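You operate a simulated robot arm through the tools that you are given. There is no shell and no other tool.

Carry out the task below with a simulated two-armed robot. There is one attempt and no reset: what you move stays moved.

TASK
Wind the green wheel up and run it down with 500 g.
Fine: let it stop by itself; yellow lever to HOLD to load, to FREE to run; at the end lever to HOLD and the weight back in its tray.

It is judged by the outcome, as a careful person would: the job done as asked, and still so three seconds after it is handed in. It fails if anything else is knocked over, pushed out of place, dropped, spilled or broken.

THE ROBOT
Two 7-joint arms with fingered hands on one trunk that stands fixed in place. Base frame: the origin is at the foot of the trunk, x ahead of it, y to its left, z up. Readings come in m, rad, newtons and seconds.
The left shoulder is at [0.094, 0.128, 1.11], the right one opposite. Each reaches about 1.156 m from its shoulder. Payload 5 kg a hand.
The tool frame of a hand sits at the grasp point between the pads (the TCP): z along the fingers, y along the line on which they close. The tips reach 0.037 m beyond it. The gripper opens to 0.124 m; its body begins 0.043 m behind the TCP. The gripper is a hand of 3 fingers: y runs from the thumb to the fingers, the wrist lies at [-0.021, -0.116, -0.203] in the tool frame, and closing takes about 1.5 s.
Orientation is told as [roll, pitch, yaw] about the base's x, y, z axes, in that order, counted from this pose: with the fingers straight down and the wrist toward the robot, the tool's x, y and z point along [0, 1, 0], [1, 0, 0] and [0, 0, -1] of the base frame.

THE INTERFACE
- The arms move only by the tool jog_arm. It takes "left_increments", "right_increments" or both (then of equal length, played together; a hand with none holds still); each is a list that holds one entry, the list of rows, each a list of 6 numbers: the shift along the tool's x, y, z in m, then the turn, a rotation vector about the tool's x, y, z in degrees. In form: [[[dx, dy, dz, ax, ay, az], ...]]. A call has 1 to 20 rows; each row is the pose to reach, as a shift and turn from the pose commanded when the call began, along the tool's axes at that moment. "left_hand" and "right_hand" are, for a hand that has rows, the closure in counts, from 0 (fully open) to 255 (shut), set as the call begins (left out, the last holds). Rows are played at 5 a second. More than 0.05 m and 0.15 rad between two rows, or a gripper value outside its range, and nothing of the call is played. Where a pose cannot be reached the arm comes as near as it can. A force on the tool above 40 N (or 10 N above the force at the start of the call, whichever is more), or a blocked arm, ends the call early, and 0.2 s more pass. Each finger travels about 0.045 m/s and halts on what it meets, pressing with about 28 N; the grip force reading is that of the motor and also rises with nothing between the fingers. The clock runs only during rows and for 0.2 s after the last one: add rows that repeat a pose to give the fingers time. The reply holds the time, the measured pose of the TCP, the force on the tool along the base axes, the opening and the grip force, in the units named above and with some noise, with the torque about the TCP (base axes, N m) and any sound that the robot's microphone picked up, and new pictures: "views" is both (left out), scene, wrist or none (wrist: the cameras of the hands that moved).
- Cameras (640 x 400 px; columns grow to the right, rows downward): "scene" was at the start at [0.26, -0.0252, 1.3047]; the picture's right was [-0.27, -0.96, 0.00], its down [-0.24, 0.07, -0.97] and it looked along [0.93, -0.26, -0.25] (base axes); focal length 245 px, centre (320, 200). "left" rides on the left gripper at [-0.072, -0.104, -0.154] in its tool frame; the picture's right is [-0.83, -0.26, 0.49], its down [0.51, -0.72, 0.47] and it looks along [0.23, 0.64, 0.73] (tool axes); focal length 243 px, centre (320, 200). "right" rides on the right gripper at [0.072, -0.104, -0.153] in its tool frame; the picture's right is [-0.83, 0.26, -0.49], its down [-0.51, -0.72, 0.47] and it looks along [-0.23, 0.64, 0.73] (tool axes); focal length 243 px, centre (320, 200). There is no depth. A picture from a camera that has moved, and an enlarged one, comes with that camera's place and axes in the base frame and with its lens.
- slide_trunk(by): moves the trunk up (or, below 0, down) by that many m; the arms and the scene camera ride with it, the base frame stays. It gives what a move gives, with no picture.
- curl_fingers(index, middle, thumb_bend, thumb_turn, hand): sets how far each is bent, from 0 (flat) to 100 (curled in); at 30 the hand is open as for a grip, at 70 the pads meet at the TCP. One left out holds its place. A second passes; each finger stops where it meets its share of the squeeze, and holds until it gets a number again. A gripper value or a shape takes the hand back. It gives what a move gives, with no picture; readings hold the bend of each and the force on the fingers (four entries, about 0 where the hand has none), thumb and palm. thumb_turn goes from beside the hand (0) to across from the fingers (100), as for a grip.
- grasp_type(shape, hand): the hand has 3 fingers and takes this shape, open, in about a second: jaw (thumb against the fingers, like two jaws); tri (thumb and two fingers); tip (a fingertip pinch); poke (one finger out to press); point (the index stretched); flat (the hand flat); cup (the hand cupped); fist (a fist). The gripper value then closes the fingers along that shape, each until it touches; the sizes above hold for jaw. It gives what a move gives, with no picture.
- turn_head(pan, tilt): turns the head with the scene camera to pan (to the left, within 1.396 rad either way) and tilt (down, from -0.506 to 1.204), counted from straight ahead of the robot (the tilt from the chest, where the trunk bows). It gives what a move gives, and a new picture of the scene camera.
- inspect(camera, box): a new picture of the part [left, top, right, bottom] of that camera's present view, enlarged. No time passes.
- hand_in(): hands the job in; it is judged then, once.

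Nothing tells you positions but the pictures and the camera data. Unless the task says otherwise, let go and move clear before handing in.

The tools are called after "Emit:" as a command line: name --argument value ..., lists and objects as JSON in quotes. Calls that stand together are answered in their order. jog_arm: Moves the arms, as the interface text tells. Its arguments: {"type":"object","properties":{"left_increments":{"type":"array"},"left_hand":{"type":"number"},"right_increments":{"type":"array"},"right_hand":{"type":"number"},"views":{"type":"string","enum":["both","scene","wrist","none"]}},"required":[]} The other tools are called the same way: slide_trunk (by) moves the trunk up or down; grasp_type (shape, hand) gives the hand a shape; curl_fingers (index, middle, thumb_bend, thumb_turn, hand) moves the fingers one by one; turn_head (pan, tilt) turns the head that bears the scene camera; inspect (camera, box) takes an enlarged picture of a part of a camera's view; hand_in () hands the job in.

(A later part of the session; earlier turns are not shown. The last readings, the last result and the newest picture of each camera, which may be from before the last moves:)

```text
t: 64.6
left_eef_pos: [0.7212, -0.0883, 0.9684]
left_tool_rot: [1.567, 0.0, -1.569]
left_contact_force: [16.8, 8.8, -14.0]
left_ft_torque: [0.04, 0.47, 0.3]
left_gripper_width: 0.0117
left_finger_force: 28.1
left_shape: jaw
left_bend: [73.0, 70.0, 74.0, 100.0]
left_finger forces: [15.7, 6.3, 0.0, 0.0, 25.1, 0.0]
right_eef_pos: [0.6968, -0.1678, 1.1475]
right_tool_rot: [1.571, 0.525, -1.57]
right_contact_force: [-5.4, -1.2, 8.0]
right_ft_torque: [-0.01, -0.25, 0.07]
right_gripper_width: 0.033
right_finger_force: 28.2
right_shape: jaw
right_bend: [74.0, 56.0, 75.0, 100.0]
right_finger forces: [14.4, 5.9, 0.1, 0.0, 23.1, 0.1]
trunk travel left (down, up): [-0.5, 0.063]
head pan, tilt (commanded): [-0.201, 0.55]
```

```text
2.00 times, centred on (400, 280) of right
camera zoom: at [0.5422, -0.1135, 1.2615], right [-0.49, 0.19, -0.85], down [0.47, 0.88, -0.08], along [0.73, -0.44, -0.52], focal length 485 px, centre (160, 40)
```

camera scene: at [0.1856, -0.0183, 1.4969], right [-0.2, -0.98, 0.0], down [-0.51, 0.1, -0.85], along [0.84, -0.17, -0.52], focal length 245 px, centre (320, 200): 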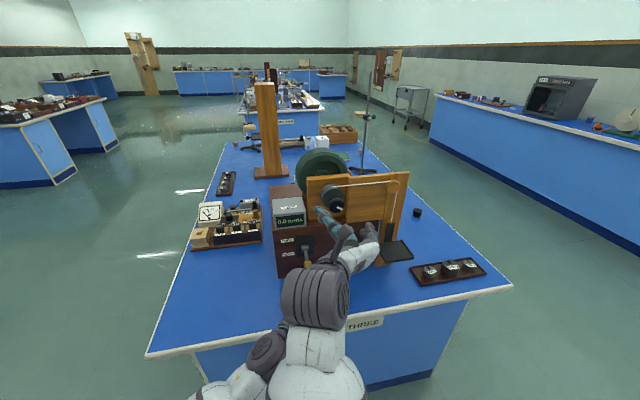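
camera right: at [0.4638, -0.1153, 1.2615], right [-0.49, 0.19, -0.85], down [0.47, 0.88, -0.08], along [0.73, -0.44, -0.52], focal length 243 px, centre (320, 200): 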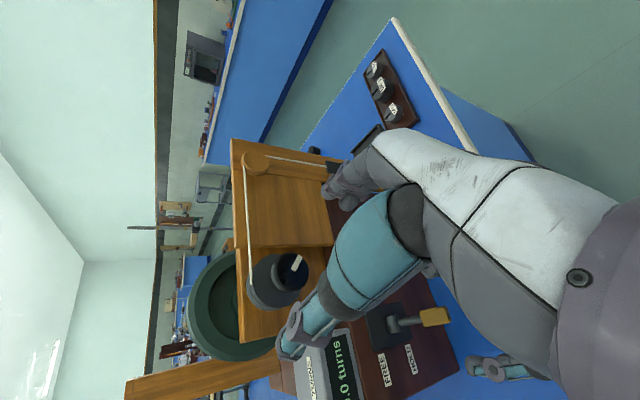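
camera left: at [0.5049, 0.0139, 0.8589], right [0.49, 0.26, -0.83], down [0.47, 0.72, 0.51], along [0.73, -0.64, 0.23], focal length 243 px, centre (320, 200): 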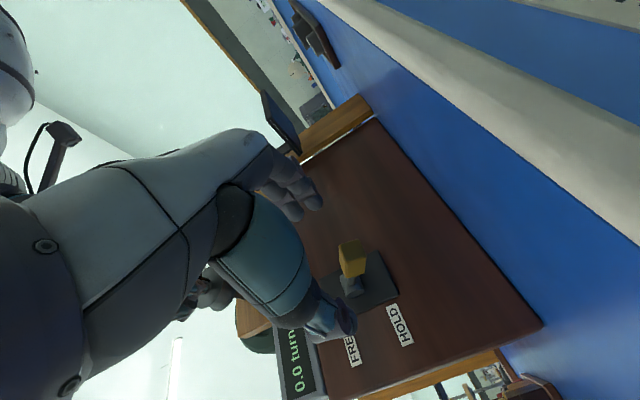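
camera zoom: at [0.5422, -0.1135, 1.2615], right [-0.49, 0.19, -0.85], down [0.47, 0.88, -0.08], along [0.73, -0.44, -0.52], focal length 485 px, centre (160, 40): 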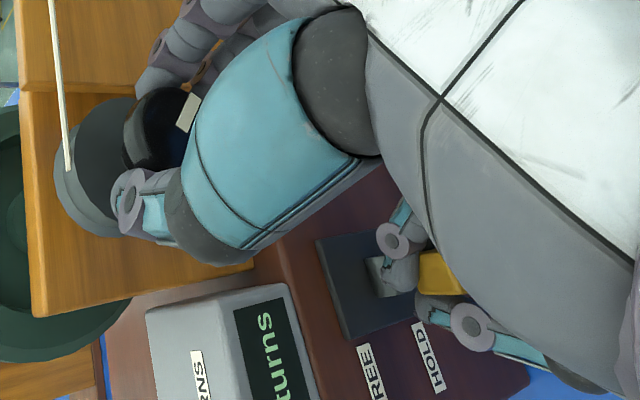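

The lever looks just as it did at the start, at FREE. I'll wind the second stroke, beginning with a small part to check that it moves freely.

Emit:
jog_arm --right_increments '[[[0, 0, 0, 0, 0, -5], [0, 0, 0, 0, 0, -10], [0, 0, 0, 0, 0, -15], [0, 0, 0, 0, 0, -20], [0, 0, 0, 0, 0, -25], [0, 0, 0, 0, 0, -30]]]' --views "none"

Emit:
inspect --camera "scene" --box '[260, 160, 420, 290]'

Emit:
inspect --camera "right" --box '[200, 180, 440, 380]'

```text
t: 66.0
left_eef_pos: [0.7208, -0.0883, 0.9703]
left_tool_rot: [1.569, -0.001, -1.568]
left_contact_force: [16.8, 6.1, -14.2]
left_ft_torque: [0.05, 0.47, 0.24]
left_gripper_width: 0.0114
left_finger_force: 28.5
left_shape: jaw
left_bend: [73.0, 70.0, 74.0, 100.0]
left_finger forces: [16.5, 6.4, 0.0, 0.0, 24.5, 0.0]
right_eef_pos: [0.6995, -0.1667, 1.1463]
right_tool_rot: [1.568, -0.002, -1.568]
right_contact_force: [-4.0, 8.0, 2.0]
right_ft_torque: [0.04, -0.09, 0.27]
right_gripper_width: 0.0334
right_finger_force: 28.7
right_shape: jaw
right_bend: [74.0, 57.0, 75.0, 100.0]
right_finger forces: [13.2, 5.8, 0.0, 0.0, 24.9, 0.0]
trunk travel left (down, up): [-0.5, 0.063]
head pan, tilt (commanded): [-0.201, 0.55]
```

```text
3.08 times, centred on (340, 225) of scene
camera zoom: at [0.1887, -0.0162, 1.4964], right [-0.2, -0.98, 0.0], down [-0.51, 0.1, -0.85], along [0.83, -0.17, -0.52], focal length 754 px, centre (258, 123)
```

zoom: 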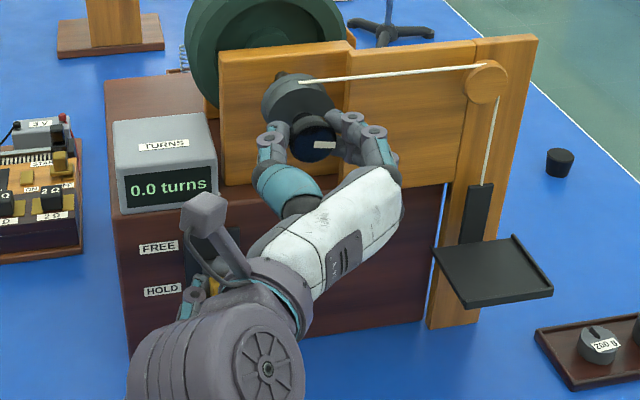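

```text
2.00 times, centred on (320, 280) of right
camera zoom: at [0.5433, -0.0625, 1.2179], right [-0.49, -0.26, -0.83], down [0.47, 0.72, -0.51], along [0.73, -0.64, -0.23], focal length 485 px, centre (320, 40)
```

zoom: 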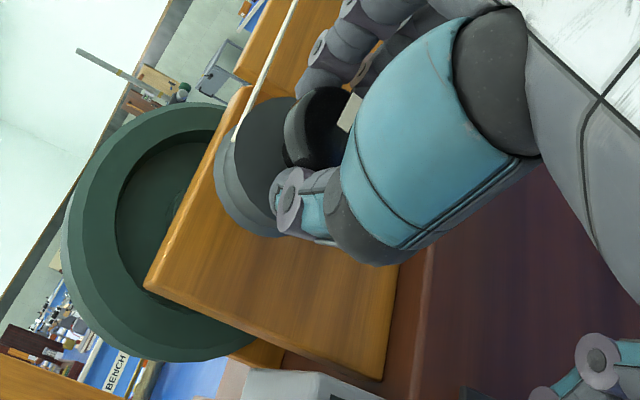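

The wheel turns freely. I'll continue winding while watching the strip below the pulley.

Emit:
jog_arm --right_increments '[[[0, 0, 0, 0, 0, -6], [0, 0, 0, 0, 0, -12], [0, 0, 0, 0, 0, -18], [0, 0, 0, 0, 0, -24], [0, 0, 0, 0, 0, -30], [0, 0, 0, 0, 0, -36], [0, 0, 0, 0, 0, -42], [0, 0, 0, 0, 0, -48], [0, 0, 0, 0, 0, -54], [0, 0, 0, 0, 0, -60], [0, 0, 0, 0, 0, -66], [0, 0, 0, 0, 0, -72], [0, 0, 0, 0, 0, -78], [0, 0, 0, 0, 0, -84], [0, 0, 0, 0, 0, -90], [0, 0, 0, 0, 0, -96], [0, 0, 0, 0, 0, -102], [0, 0, 0, 0, 0, -108], [0, 0, 0, 0, 0, -114], [0, 0, 0, 0, 0, -120]]]' --views "none"

Emit:
inspect --camera "scene" --box '[260, 160, 420, 290]'

Emit:
inspect --camera "right" --box '[200, 180, 440, 380]'

```text
t: 70.2
left_eef_pos: [0.7221, -0.0882, 0.9685]
left_tool_rot: [1.567, 0.0, -1.57]
left_contact_force: [6.2, 11.9, -7.5]
left_ft_torque: [0.02, 0.28, 0.39]
left_gripper_width: 0.012
left_finger_force: 28.1
left_shape: jaw
left_bend: [73.0, 71.0, 74.0, 100.0]
left_finger forces: [14.5, 7.5, 0.1, 0.0, 26.0, 0.1]
right_eef_pos: [0.6991, -0.1683, 1.1452]
right_tool_rot: [-1.564, -1.044, 1.566]
right_contact_force: [-1.5, -2.2, -19.4]
right_ft_torque: [0.0, 0.62, -0.13]
right_gripper_width: 0.0332
right_finger_force: 28.4
right_shape: jaw
right_bend: [74.0, 59.0, 75.0, 100.0]
right_finger forces: [12.7, 4.2, 0.0, 0.0, 28.2, 0.0]
trunk travel left (down, up): [-0.5, 0.063]
head pan, tilt (commanded): [-0.201, 0.55]
```

```text
3.08 times, centred on (340, 225) of scene
camera zoom: at [0.1894, -0.0174, 1.4963], right [-0.2, -0.98, 0.0], down [-0.51, 0.1, -0.85], along [0.83, -0.17, -0.52], focal length 754 px, centre (258, 123)
```

zoom: 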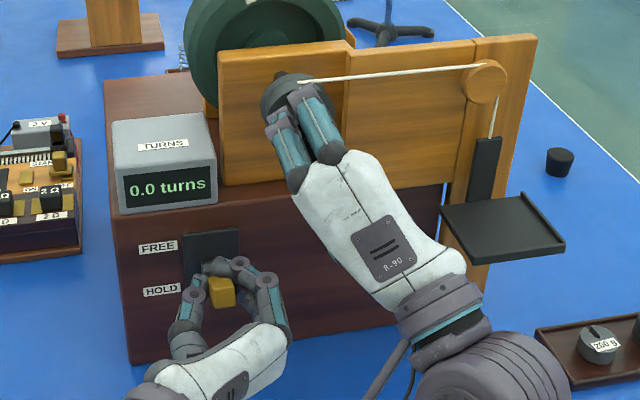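

```text
2.00 times, centred on (320, 280) of right
camera zoom: at [0.5437, -0.1577, 1.0182], right [-0.49, -0.59, 0.64], down [0.47, -0.8, -0.37], along [0.73, 0.12, 0.67], focal length 485 px, centre (320, 40)
```

zoom: 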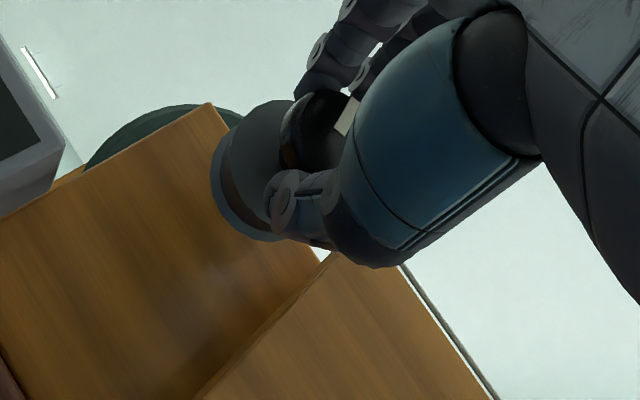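

The strip still has room below the pulley, with about 1.08 turns wound so far. I'll add about 40° more.

Emit:
jog_arm --right_increments '[[[0, 0, 0, 0, 0, -6], [0, 0, 0, 0, 0, -12], [0, 0, 0, 0, 0, -18], [0, 0, 0, 0, 0, -24], [0, 0, 0, 0, 0, -30], [0, 0, 0, 0, 0, -36], [0, 0, 0, 0, 0, -40], [0, 0, 0, 0, 0, -40]]]' --views "none"

Emit:
inspect --camera "scene" --box '[260, 160, 420, 290]'

```text
t: 72.0
left_eef_pos: [0.7218, -0.0894, 0.9702]
left_tool_rot: [1.567, -0.001, -1.568]
left_contact_force: [3.7, 15.5, -6.6]
left_ft_torque: [0.01, 0.28, 0.46]
left_gripper_width: 0.0119
left_finger_force: 27.9
left_shape: jaw
left_bend: [73.0, 71.0, 74.0, 100.0]
left_finger forces: [13.6, 7.9, 0.0, 0.0, 26.5, 0.0]
right_eef_pos: [0.6993, -0.17, 1.147]
right_tool_rot: [-1.57, -0.349, 1.57]
right_contact_force: [13.6, -8.4, -6.2]
right_ft_torque: [0.48, 0.12, -0.38]
right_gripper_width: 0.032
right_finger_force: 27.9
right_shape: jaw
right_bend: [74.0, 60.0, 75.0, 97.0]
right_finger forces: [14.4, 7.0, 0.0, 0.0, 28.2, 0.0]
trunk travel left (down, up): [-0.5, 0.063]
head pan, tilt (commanded): [-0.201, 0.55]
```

```text
3.08 times, centred on (340, 225) of scene
camera zoom: at [0.1899, -0.018, 1.4964], right [-0.2, -0.98, 0.0], down [-0.51, 0.1, -0.85], along [0.83, -0.17, -0.53], focal length 754 px, centre (258, 123)
```

zoom: 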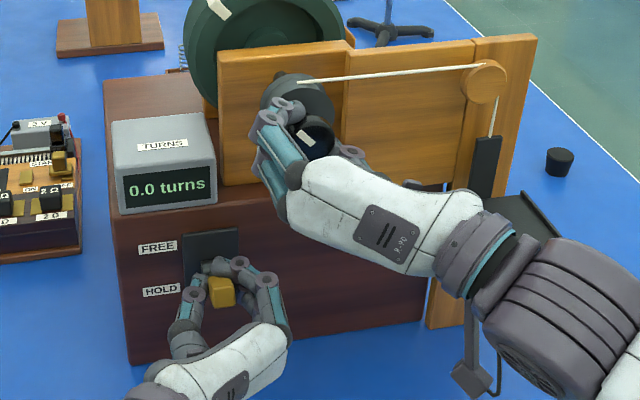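

The torque about the axle rose and the pan didn't move in this last part. I'll check whether it reached a stop or the grip slipped.

Emit:
inspect --camera "right" --box '[200, 180, 440, 380]'

Emit:
inspect --camera "scene" --box '[310, 160, 410, 240]'

Emit:
inspect --camera "left" --box '[0, 0, 640, 400]'

```text
2.00 times, centred on (320, 280) of right
camera zoom: at [0.5438, -0.242, 1.042], right [-0.49, -0.04, 0.87], down [0.47, -0.85, 0.23], along [0.73, 0.52, 0.44], focal length 485 px, centre (320, 40)
```

zoom: 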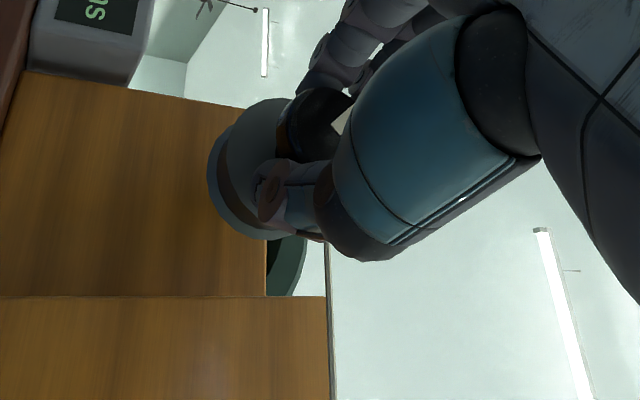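

```text
5.00 times, centred on (360, 200) of scene
camera zoom: at [0.1899, -0.018, 1.4964], right [-0.2, -0.98, 0.0], down [-0.51, 0.1, -0.85], along [0.83, -0.17, -0.53], focal length 1225 px, centre (120, 200)
```

zoom: 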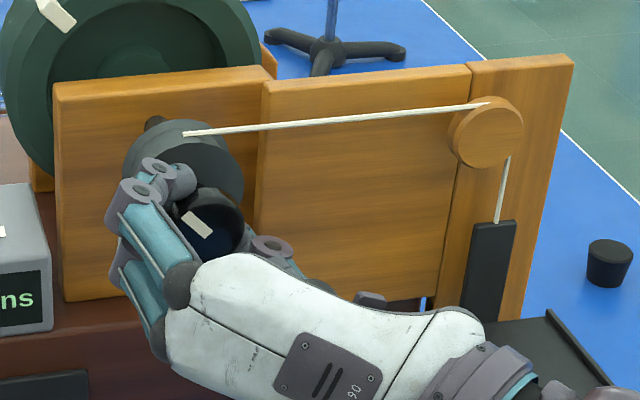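

```text
1.00 times, centred on (320, 200) of left (not enlarged: the box is as wide or as high as the picture)
camera zoom: at [0.5667, 0.0154, 0.8977], right [0.49, 0.26, -0.83], down [0.47, 0.72, 0.51], along [0.73, -0.64, 0.23], focal length 243 px, centre (320, 200)
```

zoom: 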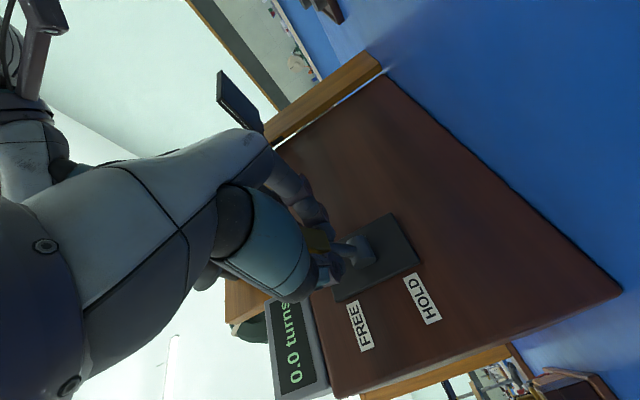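

The knob slipped slightly in the fingers at a firm stop, with about 1.1 turns wound and the strip just under the pulley, so it is fully wound. I'll ease off the torque a little and put the lever down to HOLD with the left hand.

Emit:
jog_arm --right_increments '[[[0, 0, 0, 0, 0, 3], [0, 0, 0, 0, 0, 6], [0, 0, 0, 0, 0, 6], [0, 0, 0, 0, 0, 6], [0, 0, 0, 0, 0, 6], [0, 0, 0, 0, 0, 6], [0, 0, 0, 0, 0, 6], [0, 0, 0, 0, 0, 6], [0, 0, 0, 0, 0, 6]]]' --left_increments '[[[0, 0, 0, 0, 0, 0], [0, 0, 0, 0, 0, 0], [-0.007, 0, -0.002, 0, 0, 0], [-0.014, 0, -0.004, 0, 0, 0], [-0.021, 0, -0.005, 0, 0, 0], [-0.028, 0, -0.005, 0, 0, 0], [-0.035, 0, -0.004, 0, 0, 0], [-0.042, 0, -0.002, 0, 0, 0], [-0.045, 0, 0, 0, 0, 0]]]' --views "none"

Emit:
inspect --camera "scene" --box '[260, 160, 420, 290]'

Emit:
inspect --camera "left" --box '[240, 160, 440, 340]'

```text
t: 74.0
left_eef_pos: [0.7207, -0.0894, 0.9268]
left_tool_rot: [1.573, -0.001, -1.569]
left_contact_force: [22.6, 10.3, 22.7]
left_ft_torque: [-0.23, -0.96, 0.25]
left_gripper_width: 0.0111
left_finger_force: 27.7
left_shape: jaw
left_bend: [72.0, 71.0, 74.0, 100.0]
left_finger forces: [22.9, 11.5, 0.0, 0.0, 25.8, 0.0]
right_eef_pos: [0.6991, -0.1694, 1.1465]
right_tool_rot: [-1.567, -0.455, 1.568]
right_contact_force: [10.7, -7.6, -11.9]
right_ft_torque: [0.32, 0.27, -0.37]
right_gripper_width: 0.0315
right_finger_force: 28.3
right_shape: jaw
right_bend: [74.0, 60.0, 75.0, 97.0]
right_finger forces: [13.4, 5.8, 0.0, 0.1, 29.0, 0.0]
trunk travel left (down, up): [-0.5, 0.063]
head pan, tilt (commanded): [-0.201, 0.55]
```

```text
3.08 times, centred on (340, 225) of scene
camera zoom: at [0.1891, -0.0184, 1.4966], right [-0.2, -0.98, 0.0], down [-0.51, 0.1, -0.85], along [0.83, -0.17, -0.52], focal length 754 px, centre (258, 123)
```

zoom: 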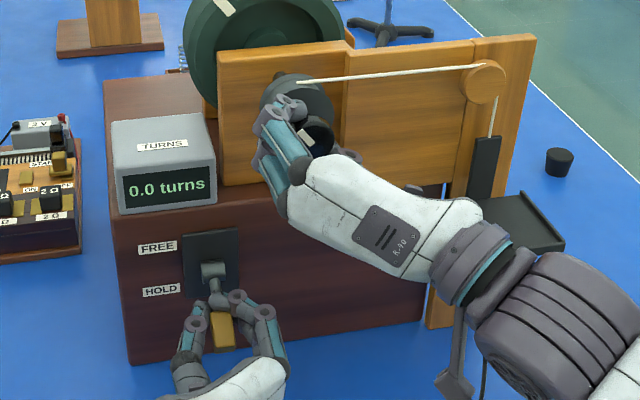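

```text
2.22 times, centred on (340, 250) of left
camera zoom: at [0.5671, 0.0154, 0.8545], right [0.49, 0.26, -0.83], down [0.47, 0.72, 0.51], along [0.73, -0.64, 0.23], focal length 539 px, centre (276, 89)
```

zoom: 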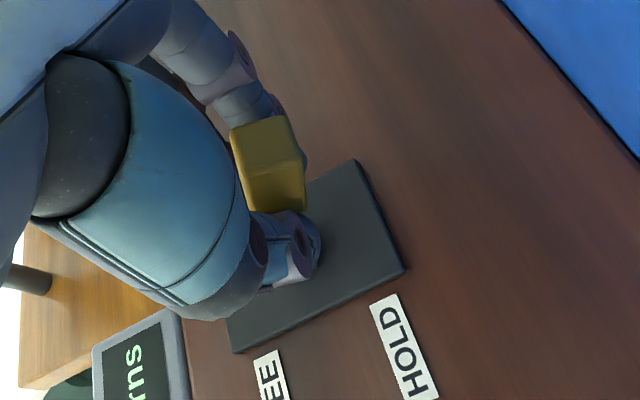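

The lever is at HOLD, pressed against its lower stop. I'll release the knob and check that the wheel and pan stay up.

Emit:
jog_arm --right_increments '[[[0, 0, 0, 0, 0, 0], [0, 0, 0, 0, 0, 0], [0, 0, 0, 0, 0, 0], [0, 0, 0, 0, 0, 0], [0, 0, 0, 0, 0, 0], [0, 0, 0, 0, 0, 0], [0, 0, 0, 0, 0, 0]]]' --right_hand 0 --views "none"

Emit:
inspect --camera "scene" --box '[260, 160, 420, 290]'

```text
t: 75.6
left_eef_pos: [0.7202, -0.0876, 0.9267]
left_tool_rot: [1.571, -0.001, -1.57]
left_contact_force: [33.8, 2.6, 24.6]
left_ft_torque: [-0.33, -0.95, 0.08]
left_gripper_width: 0.0102
left_finger_force: 28.2
left_shape: jaw
left_bend: [72.0, 71.0, 74.0, 100.0]
left_finger forces: [23.9, 11.7, 0.0, 0.1, 25.2, 0.0]
right_eef_pos: [0.6966, -0.1678, 1.1476]
right_tool_rot: [-1.571, -0.456, 1.571]
right_contact_force: [-0.1, 0.2, -0.4]
right_ft_torque: [0.0, -0.02, -0.02]
right_gripper_width: 0.1236
right_finger_force: 0.0
right_shape: jaw
right_bend: [30.0, 30.0, 30.0, 98.0]
right_finger forces: [0.0, 0.0, 0.0, 0.1, 0.1, 0.0]
trunk travel left (down, up): [-0.5, 0.063]
head pan, tilt (commanded): [-0.201, 0.55]
```

```text
3.08 times, centred on (340, 225) of scene
camera zoom: at [0.1872, -0.0175, 1.4968], right [-0.2, -0.98, 0.0], down [-0.51, 0.1, -0.85], along [0.83, -0.17, -0.52], focal length 754 px, centre (258, 123)
```

zoom: 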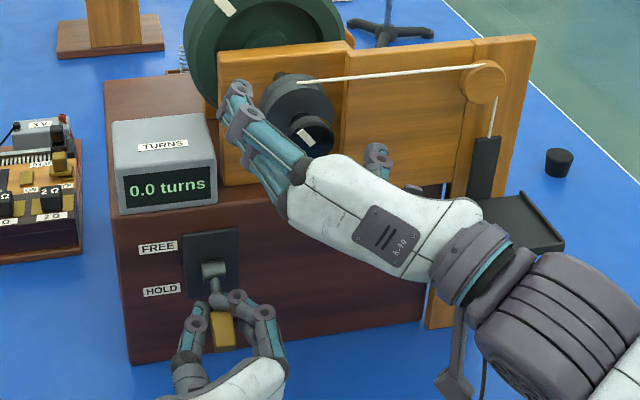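

The wheel stays wound with the pan at about z 1.015. I'll open the left hand around the lever to relax it, and move the right hand back and to the right toward the weights.

Emit:
jog_arm --right_increments '[[[0, 0, -0.045, 0, 0, 0], [0, 0, -0.09, 0, 0, 0], [-0.0155, -0.0337, -0.095, 0, 0, 8.2], [-0.0309, -0.0674, -0.095, 0, 0, 16.4], [-0.0464, -0.1011, -0.095, 0, 0, 24.6], [-0.0619, -0.1348, -0.095, 0, 0, 32.8], [-0.0773, -0.1685, -0.095, 0, 0, 41], [-0.0928, -0.2022, -0.095, 0, 0, 49.2], [-0.1083, -0.2359, -0.095, 0, 0, 57.4], [-0.1237, -0.2696, -0.095, 0, 0, 65.6], [-0.1392, -0.3033, -0.095, 0, 0, 74], [-0.1392, -0.3033, -0.095, 0, 0, 74]]]' --left_increments '[[[0, 0, 0, 0, 0, 0], [0, 0, 0, 0, 0, 0], [0, 0, 0, 0, 0, 0], [0, 0, 0, 0, 0, 0], [0, 0, 0, 0, 0, 0], [0, 0, 0, 0, 0, 0], [0, 0, 0, 0, 0, 0], [0, 0, 0, 0, 0, 0], [0, 0, 0, 0, 0, 0], [0, 0, 0, 0, 0, 0], [0, 0, 0, 0, 0, 0], [0, 0, 0, 0, 0, 0]]]' --left_hand 60 --views "scene"

Emit:
inspect --camera "scene" --box '[260, 160, 420, 290]'

Emit:
inspect --camera "left" --box '[240, 160, 440, 340]'

```text
t: 78.2
left_eef_pos: [0.7177, -0.0887, 0.9255]
left_tool_rot: [1.571, -0.001, -1.571]
left_contact_force: [0.3, -0.3, -0.1]
left_ft_torque: [0.0, 0.01, -0.01]
left_gripper_width: 0.0946
left_finger_force: 0.1
left_shape: jaw
left_bend: [27.0, 35.0, 54.0, 99.0]
left_finger forces: [0.0, 0.0, 0.0, 0.1, 0.0, 0.0]
right_eef_pos: [0.6019, -0.5053, 1.1394]
right_tool_rot: [1.574, -1.393, -1.574]
right_contact_force: [1.0, -0.4, 0.0]
right_ft_torque: [0.02, 0.0, 0.01]
right_gripper_width: 0.1239
right_finger_force: 0.1
right_shape: jaw
right_bend: [30.0, 30.0, 30.0, 98.0]
right_finger forces: [0.0, 0.0, 0.1, 0.0, 0.0, 0.0]
trunk travel left (down, up): [-0.5, 0.063]
head pan, tilt (commanded): [-0.201, 0.55]
camera scene: at [0.1854, -0.0181, 1.4969], right [-0.2, -0.98, 0.0], down [-0.51, 0.1, -0.85], along [0.84, -0.17, -0.52], focal length 245 px, centre (320, 200)
```

scene: 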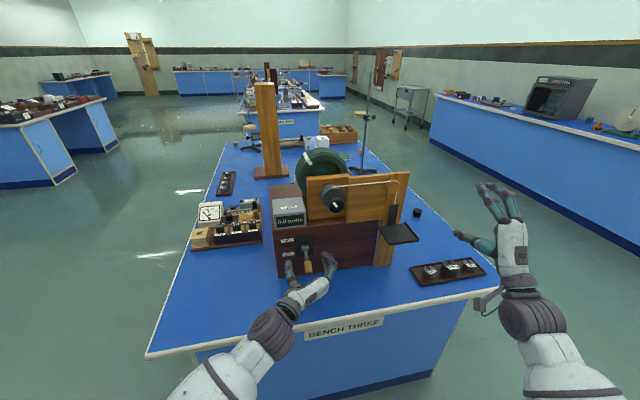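

```text
3.08 times, centred on (340, 225) of scene
camera zoom: at [0.1854, -0.0181, 1.4969], right [-0.2, -0.98, 0.0], down [-0.51, 0.1, -0.85], along [0.84, -0.17, -0.52], focal length 754 px, centre (258, 123)
```

zoom: 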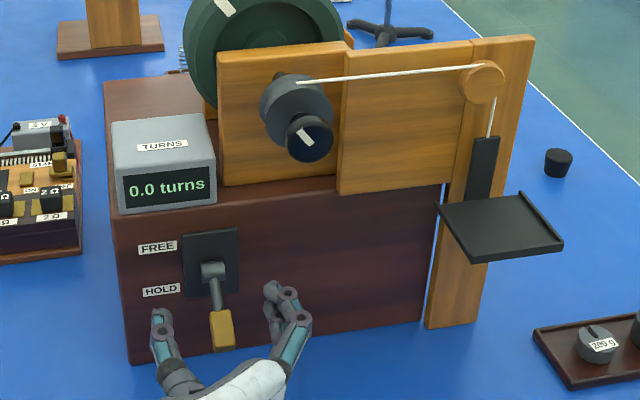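

```text
2.22 times, centred on (340, 250) of left
camera zoom: at [0.564, 0.0156, 0.8542], right [0.49, 0.26, -0.83], down [0.47, 0.72, 0.51], along [0.73, -0.64, 0.23], focal length 539 px, centre (276, 89)
```

zoom: 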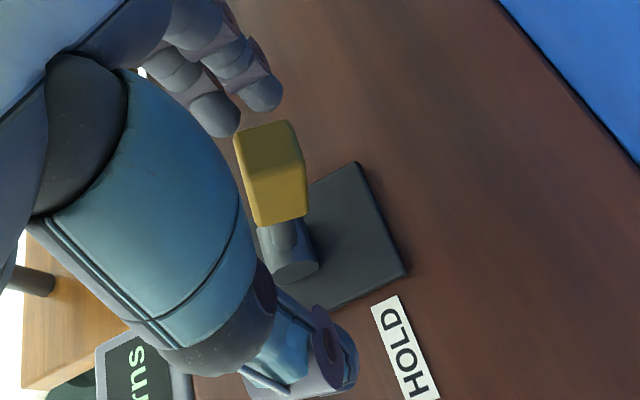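

The right hand is clear of the pan, the lever is at HOLD and the wheel is still wound. I'll level the right hand and turn it to point straight down near the weight tray.

Emit:
jog_arm --right_increments '[[[0.005, 0.03, 0, 0, 0, -5], [0.0104, 0.059, 0, 0, 0, -10], [0.0104, 0.059, 0, 0, 0, -10]]]' --views "none"

Emit:
jog_arm --right_increments '[[[-0.004, 0, 0, 7, 0, 0], [-0.008, 0, 0, 14, 0, 0], [-0.012, 0, 0, 21, 0, 0], [-0.016, 0, 0, 28, 0, 0], [-0.02, 0, 0, 35, 0, 0], [-0.024, 0, 0, 42, 0, 0], [-0.028, 0, 0, 49, 0, 0], [-0.032, 0, 0, 56, 0, 0], [-0.036, 0, 0, 63, 0, 0], [-0.04, 0, 0, 70, 0, 0], [-0.045, 0, 0, 77, 0, 0], [-0.05, 0, 0, 84, 0, 0], [-0.05, 0, 0, 90, 0, 0], [-0.05, 0, 0, 90, 0, 0]]]' --views "both"

Emit:
inspect --camera "scene" --box '[390, 240, 510, 310]'

Emit:
inspect --camera "right" --box '[160, 80, 400, 300]'

```text
t: 79.0
left_eef_pos: [0.7196, -0.0899, 0.925]
left_tool_rot: [1.57, -0.002, -1.57]
left_contact_force: [0.0, -0.4, -0.2]
left_ft_torque: [-0.02, 0.0, -0.01]
left_gripper_width: 0.0947
left_finger_force: 0.1
left_shape: jaw
left_bend: [27.0, 35.0, 54.0, 99.0]
left_finger forces: [0.0, 0.1, 0.1, 0.0, 0.0, 0.0]
right_eef_pos: [0.6022, -0.5045, 1.2002]
right_tool_rot: [1.825, -1.569, -1.822]
right_contact_force: [0.3, 0.2, -0.2]
right_ft_torque: [-0.02, -0.03, -0.02]
right_gripper_width: 0.1238
right_finger_force: 0.0
right_shape: jaw
right_bend: [30.0, 30.0, 30.0, 98.0]
right_finger forces: [0.1, 0.0, 0.0, 0.1, 0.0, 0.0]
trunk travel left (down, up): [-0.5, 0.063]
head pan, tilt (commanded): [-0.201, 0.55]
```

```text
t: 82.0
left_eef_pos: [0.7194, -0.0897, 0.9262]
left_tool_rot: [1.57, -0.002, -1.571]
left_contact_force: [0.6, -0.2, 0.1]
left_ft_torque: [0.02, 0.05, 0.0]
left_gripper_width: 0.0946
left_finger_force: 0.0
left_shape: jaw
left_bend: [27.0, 35.0, 54.0, 99.0]
left_finger forces: [0.0, 0.0, 0.0, 0.0, 0.0, 0.0]
right_eef_pos: [0.5997, -0.5541, 1.1991]
right_tool_rot: [0.001, -0.001, 0.0]
right_contact_force: [-0.6, -0.7, -0.4]
right_ft_torque: [0.01, -0.01, 0.03]
right_gripper_width: 0.124
right_finger_force: 0.2
right_shape: jaw
right_bend: [30.0, 30.0, 30.0, 98.0]
right_finger forces: [0.0, 0.0, 0.1, 0.0, 0.1, 0.0]
trunk travel left (down, up): [-0.5, 0.063]
head pan, tilt (commanded): [-0.201, 0.55]
camera scene: at [0.1851, -0.0189, 1.4969], right [-0.2, -0.98, 0.0], down [-0.51, 0.1, -0.85], along [0.84, -0.17, -0.52], focal length 245 px, centre (320, 200)
camera right: at [0.4948, -0.4813, 1.3512], right [0.26, -0.83, 0.49], down [-0.72, -0.51, -0.47], along [0.64, -0.23, -0.73], focal length 243 px, centre (320, 200)
```

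scene: 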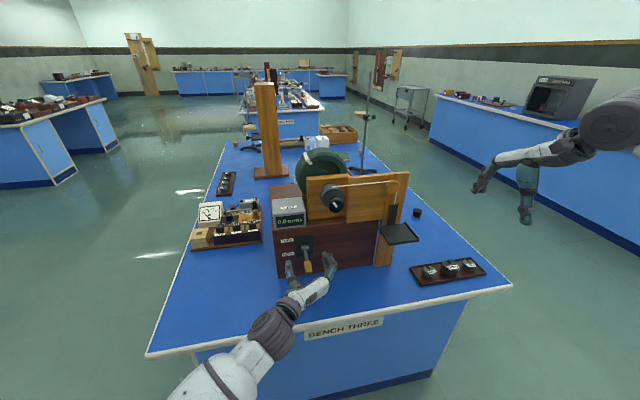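
right: 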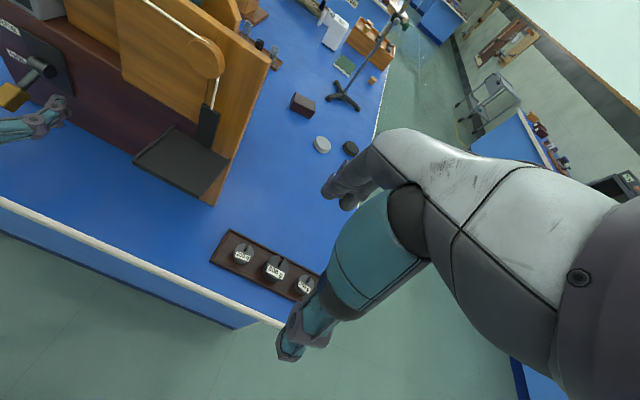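

```text
5.33 times, centred on (450, 275) of scene
camera zoom: at [0.1851, -0.0189, 1.4969], right [-0.2, -0.98, 0.0], down [-0.51, 0.1, -0.85], along [0.84, -0.17, -0.52], focal length 1307 px, centre (-373, -200)
```

zoom: 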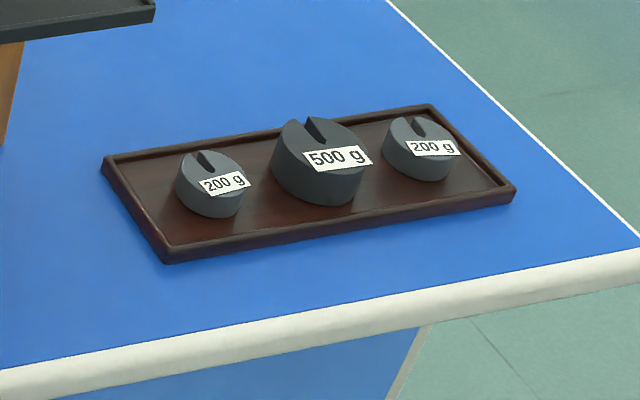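

```text
1.82 times, centred on (280, 190) of right
camera zoom: at [0.4948, -0.4813, 1.3512], right [0.26, -0.83, 0.49], down [-0.72, -0.51, -0.47], along [0.64, -0.23, -0.73], focal length 441 px, centre (393, 218)
```

zoom: 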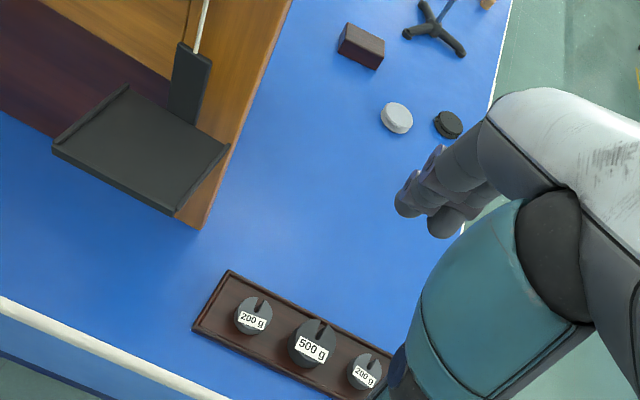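

The tray spans x 0.67 to 0.75 and y -0.47 to -0.73. The 500 g weight is at about (0.709, -0.604), roughly 6 cm across with its top near z 0.835. I'll move the open right hand above it.

Emit:
jog_arm --right_increments '[[[-0.008, 0.018, 0.035, 0, 0, 0], [-0.016, 0.036, 0.07, 0, 0, 0], [-0.024, 0.054, 0.105, 0, 0, 0], [-0.032, 0.072, 0.14, 0, 0, 0], [-0.04, 0.09, 0.175, 0, 0, 0], [-0.048, 0.108, 0.21, 0, 0, 0], [-0.05, 0.109, 0.235, 0, 0, 0], [-0.05, 0.109, 0.235, 0, 0, 0]]]' --views "both"

Emit:
inspect --camera "scene" --box '[390, 200, 530, 310]'

Emit:
inspect --camera "right" --box '[220, 120, 420, 370]'

```text
t: 83.8
left_eef_pos: [0.7194, -0.0884, 0.9263]
left_tool_rot: [1.57, 0.001, -1.57]
left_contact_force: [-0.1, 0.1, 0.1]
left_ft_torque: [0.02, 0.0, 0.0]
left_gripper_width: 0.0947
left_finger_force: 0.1
left_shape: jaw
left_bend: [27.0, 35.0, 54.0, 99.0]
left_finger forces: [0.1, 0.0, 0.0, 0.0, 0.0, 0.0]
right_eef_pos: [0.7094, -0.6025, 0.9645]
right_tool_rot: [0.002, -0.003, 0.001]
right_contact_force: [0.5, 0.8, 0.3]
right_ft_torque: [-0.05, 0.01, -0.03]
right_gripper_width: 0.1236
right_finger_force: 0.0
right_shape: jaw
right_bend: [30.0, 30.0, 30.0, 98.0]
right_finger forces: [0.1, 0.0, 0.0, 0.1, 0.0, 0.0]
trunk travel left (down, up): [-0.5, 0.063]
head pan, tilt (commanded): [-0.201, 0.55]
camera scene: at [0.1849, -0.0177, 1.4971], right [-0.2, -0.98, 0.0], down [-0.51, 0.1, -0.85], along [0.84, -0.17, -0.52], focal length 245 px, centre (320, 200)
camera right: at [0.604, -0.5297, 1.1168], right [0.26, -0.83, 0.49], down [-0.72, -0.51, -0.47], along [0.64, -0.23, -0.73], focal length 243 px, centre (320, 200)
```

scene: 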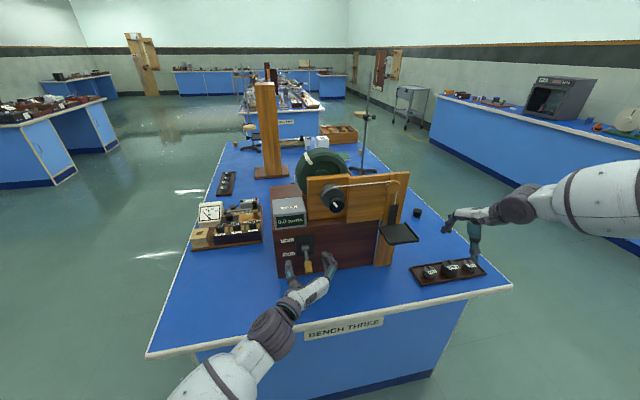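
right: 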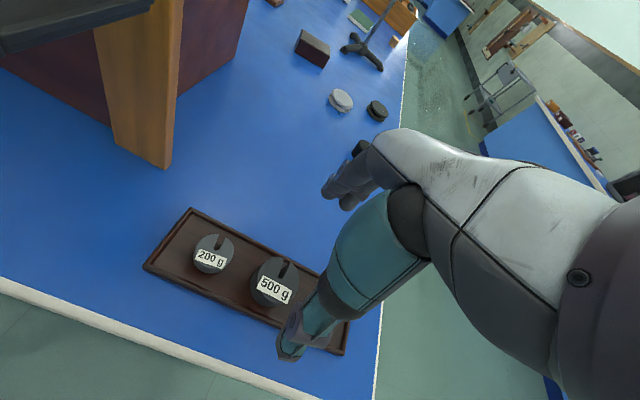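

```text
3.64 times, centred on (460, 255) of scene
camera zoom: at [0.1849, -0.0177, 1.4971], right [-0.2, -0.98, 0.0], down [-0.51, 0.1, -0.85], along [0.84, -0.17, -0.52], focal length 891 px, centre (-189, 0)
```

zoom: 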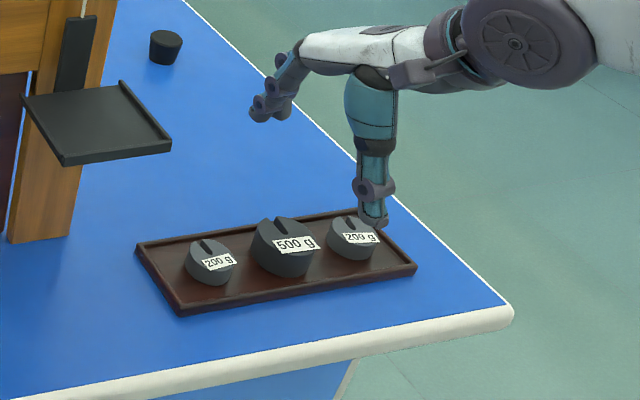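

```text
1.60 times, centred on (320, 245) of right
camera zoom: at [0.604, -0.5297, 1.1168], right [0.26, -0.83, 0.49], down [-0.72, -0.51, -0.47], along [0.64, -0.23, -0.73], focal length 388 px, centre (320, 128)
```

zoom: 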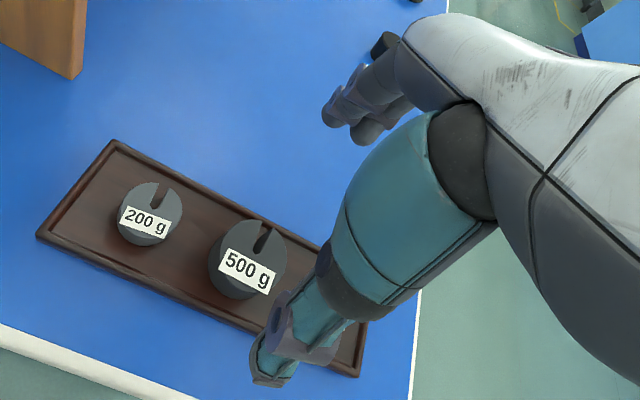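

The hand is centred over the 500 g weight and the fingertips clear everything. I'll descend so the tips end just above the tray rim, then close front-to-back on the weight.

Emit:
jog_arm --right_increments '[[[0.001, 0.001, 0.03, 0, 0, 0], [0.001, 0.001, 0.06, 0, 0, 0], [0.001, 0.001, 0.085, 0, 0, 0], [0.001, 0.001, 0.1, 0, 0, 0], [0.001, 0.001, 0.108, 0, 0, 0], [0.001, 0.001, 0.108, 0, 0, 0]]]' --views "none"

Emit:
inspect --camera "scene" --box '[390, 200, 530, 310]'

Emit:
inspect --camera "right" --box '[220, 120, 420, 370]'

```text
t: 85.2
left_eef_pos: [0.7197, -0.0902, 0.9269]
left_tool_rot: [1.571, 0.0, -1.572]
left_contact_force: [0.3, 0.7, 0.4]
left_ft_torque: [0.0, -0.03, 0.0]
left_gripper_width: 0.0949
left_finger_force: 0.0
left_shape: jaw
left_bend: [27.0, 35.0, 54.0, 99.0]
left_finger forces: [0.0, 0.0, 0.1, 0.0, 0.0, 0.0]
right_eef_pos: [0.7114, -0.6013, 0.8556]
right_tool_rot: [0.002, 0.0, 0.001]
right_contact_force: [0.0, 0.6, 0.3]
right_ft_torque: [-0.01, -0.01, -0.02]
right_gripper_width: 0.1236
right_finger_force: 0.1
right_shape: jaw
right_bend: [30.0, 30.0, 30.0, 98.0]
right_finger forces: [0.0, 0.0, 0.1, 0.0, 0.0, 0.0]
trunk travel left (down, up): [-0.5, 0.063]
head pan, tilt (commanded): [-0.201, 0.55]
```

```text
3.64 times, centred on (460, 255) of scene
camera zoom: at [0.1855, -0.0183, 1.4969], right [-0.2, -0.98, 0.0], down [-0.51, 0.1, -0.85], along [0.84, -0.17, -0.52], focal length 891 px, centre (-189, 0)
```

zoom: 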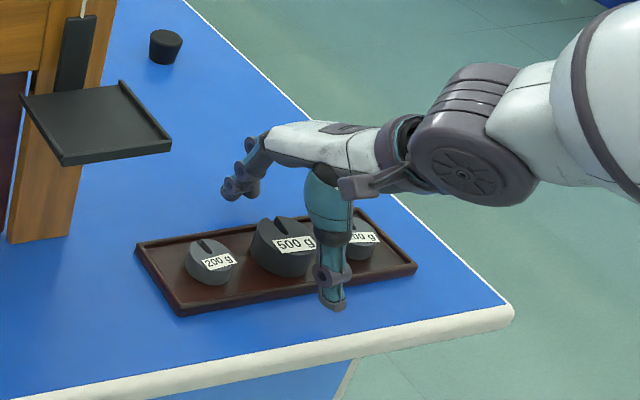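

```text
1.60 times, centred on (320, 245) of right
camera zoom: at [0.6059, -0.5284, 1.0088], right [0.26, -0.83, 0.49], down [-0.72, -0.51, -0.47], along [0.64, -0.23, -0.73], focal length 388 px, centre (320, 128)
```

zoom: 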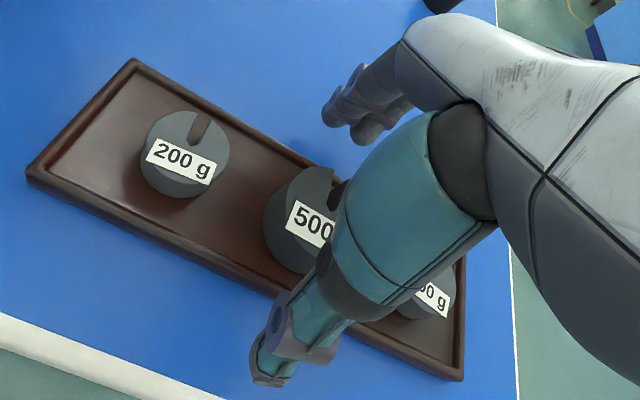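

The fingers are aligned on both sides of the weight and nothing is touching. I'll close on it.

Emit:
jog_arm --right_increments '[[[0, 0, 0, 0, 0, 0], [0, 0, 0, 0, 0, 0], [0, 0, 0, 0, 0, 0], [0, 0, 0, 0, 0, 0], [0, 0, 0, 0, 0, 0], [0, 0, 0, 0, 0, 0], [0, 0, 0, 0, 0, 0], [0, 0, 0, 0, 0, 0], [0, 0, 0, 0, 0, 0]]]' --right_hand 255 --views "none"

Emit:
inspect --camera "scene" --box '[390, 200, 530, 310]'

Emit:
inspect --camera "right" --box '[220, 120, 420, 370]'

```text
t: 87.2
left_eef_pos: [0.7189, -0.0884, 0.9259]
left_tool_rot: [1.57, 0.0, -1.571]
left_contact_force: [0.4, 0.2, 0.1]
left_ft_torque: [-0.02, 0.01, -0.04]
left_gripper_width: 0.0948
left_finger_force: 0.1
left_shape: jaw
left_bend: [27.0, 35.0, 54.0, 99.0]
left_finger forces: [0.0, 0.1, 0.1, 0.1, 0.0, 0.1]
right_eef_pos: [0.712, -0.6017, 0.8561]
right_tool_rot: [0.004, 0.001, 0.0]
right_contact_force: [-0.6, 0.1, 0.2]
right_ft_torque: [0.01, -0.02, -0.02]
right_gripper_width: 0.0456
right_finger_force: 28.0
right_shape: jaw
right_bend: [74.0, 52.0, 72.0, 100.0]
right_finger forces: [15.4, 8.5, 0.0, 0.0, 24.8, 0.0]
trunk travel left (down, up): [-0.5, 0.063]
head pan, tilt (commanded): [-0.201, 0.55]
```

```text
3.64 times, centred on (460, 255) of scene
camera zoom: at [0.1856, -0.0183, 1.4969], right [-0.2, -0.98, 0.0], down [-0.51, 0.1, -0.85], along [0.84, -0.17, -0.52], focal length 891 px, centre (-189, 0)
```

zoom: 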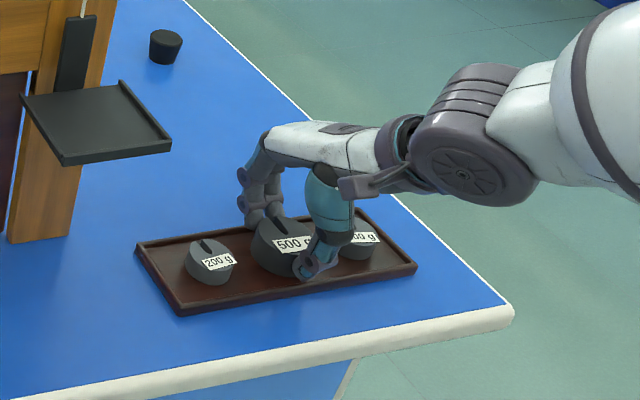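

```text
1.60 times, centred on (320, 245) of right
camera zoom: at [0.606, -0.5284, 1.0087], right [0.26, -0.83, 0.49], down [-0.72, -0.51, -0.47], along [0.64, -0.23, -0.73], focal length 388 px, centre (320, 128)
```

zoom: 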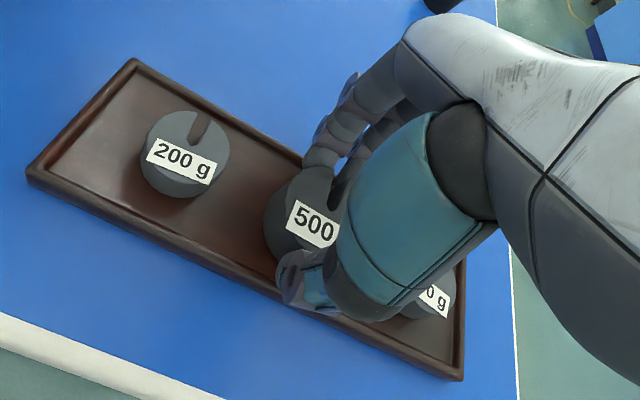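

The weight is gripped by the thumb in front and two fingers behind. I'll look closer before lifting.

Emit:
inspect --camera "scene" --box '[440, 240, 490, 280]'

Emit:
inspect --camera "right" --box '[280, 160, 380, 320]'

```text
10.00 times, centred on (465, 260) of scene
camera zoom: at [0.1856, -0.0183, 1.4969], right [-0.2, -0.98, 0.0], down [-0.51, 0.1, -0.85], along [0.84, -0.17, -0.52], focal length 2451 px, centre (-1130, -400)
```

zoom: 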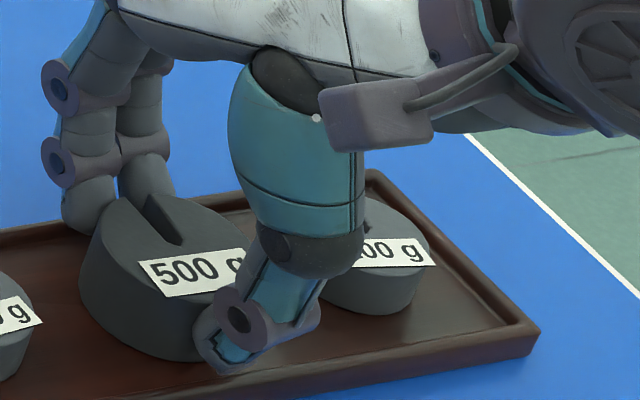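

```text
2.50 times, centred on (330, 240) of right
camera zoom: at [0.606, -0.5284, 1.0087], right [0.26, -0.83, 0.49], down [-0.72, -0.51, -0.47], along [0.64, -0.23, -0.73], focal length 606 px, centre (295, 100)
```

zoom: 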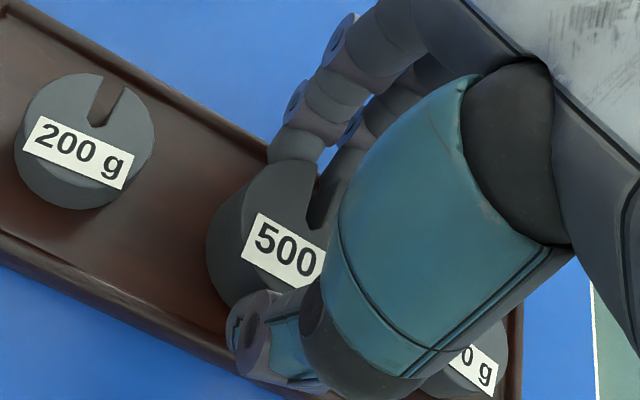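

The grip looks sound. I'll lift slowly by 3 cm and check the weight stays level and the tray stays put.

Emit:
jog_arm --right_increments '[[[0, 0, -0.008, 0, 0, 0], [0, 0, -0.016, 0, 0, 0], [0, 0, -0.03, 0, 0, 0], [0, 0, -0.045, 0, 0, 0], [0, 0, -0.045, 0, 0, 0]]]' --views "none"

Emit:
inspect --camera "scene" --box '[420, 220, 500, 290]'

Emit:
inspect --camera "right" --box '[220, 120, 420, 370]'

```text
t: 88.4
left_eef_pos: [0.719, -0.09, 0.9259]
left_tool_rot: [1.57, 0.001, -1.573]
left_contact_force: [0.1, -0.3, 0.4]
left_ft_torque: [0.01, -0.01, 0.01]
left_gripper_width: 0.0946
left_finger_force: 0.0
left_shape: jaw
left_bend: [27.0, 35.0, 54.0, 99.0]
left_finger forces: [0.0, 0.0, 0.0, 0.1, 0.0, 0.0]
right_eef_pos: [0.7111, -0.601, 0.9005]
right_tool_rot: [0.0, 0.0, 0.001]
right_contact_force: [-0.2, -0.4, -5.2]
right_ft_torque: [0.06, -0.01, -0.03]
right_gripper_width: 0.0457
right_finger_force: 28.3
right_shape: jaw
right_bend: [74.0, 52.0, 72.0, 100.0]
right_finger forces: [15.3, 8.8, 0.0, 0.0, 24.4, 0.0]
trunk travel left (down, up): [-0.5, 0.063]
head pan, tilt (commanded): [-0.201, 0.55]
```

```text
5.71 times, centred on (460, 255) of scene
camera zoom: at [0.1866, -0.0189, 1.4967], right [-0.2, -0.98, 0.0], down [-0.51, 0.1, -0.85], along [0.84, -0.17, -0.52], focal length 1400 px, centre (-480, -114)
```

zoom: 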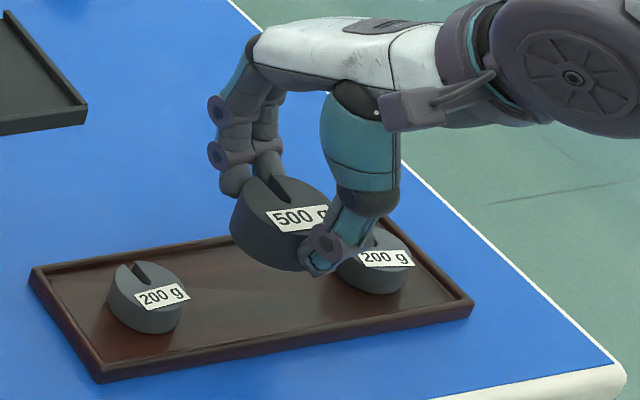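

```text
1.60 times, centred on (320, 245) of right
camera zoom: at [0.6058, -0.5285, 1.0531], right [0.26, -0.83, 0.49], down [-0.72, -0.51, -0.47], along [0.64, -0.23, -0.73], focal length 388 px, centre (320, 128)
```

zoom: 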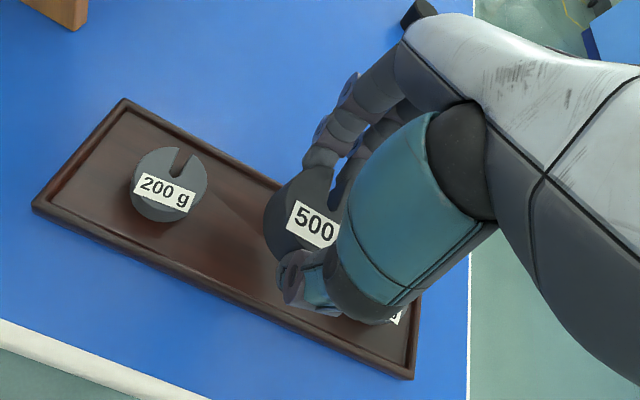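

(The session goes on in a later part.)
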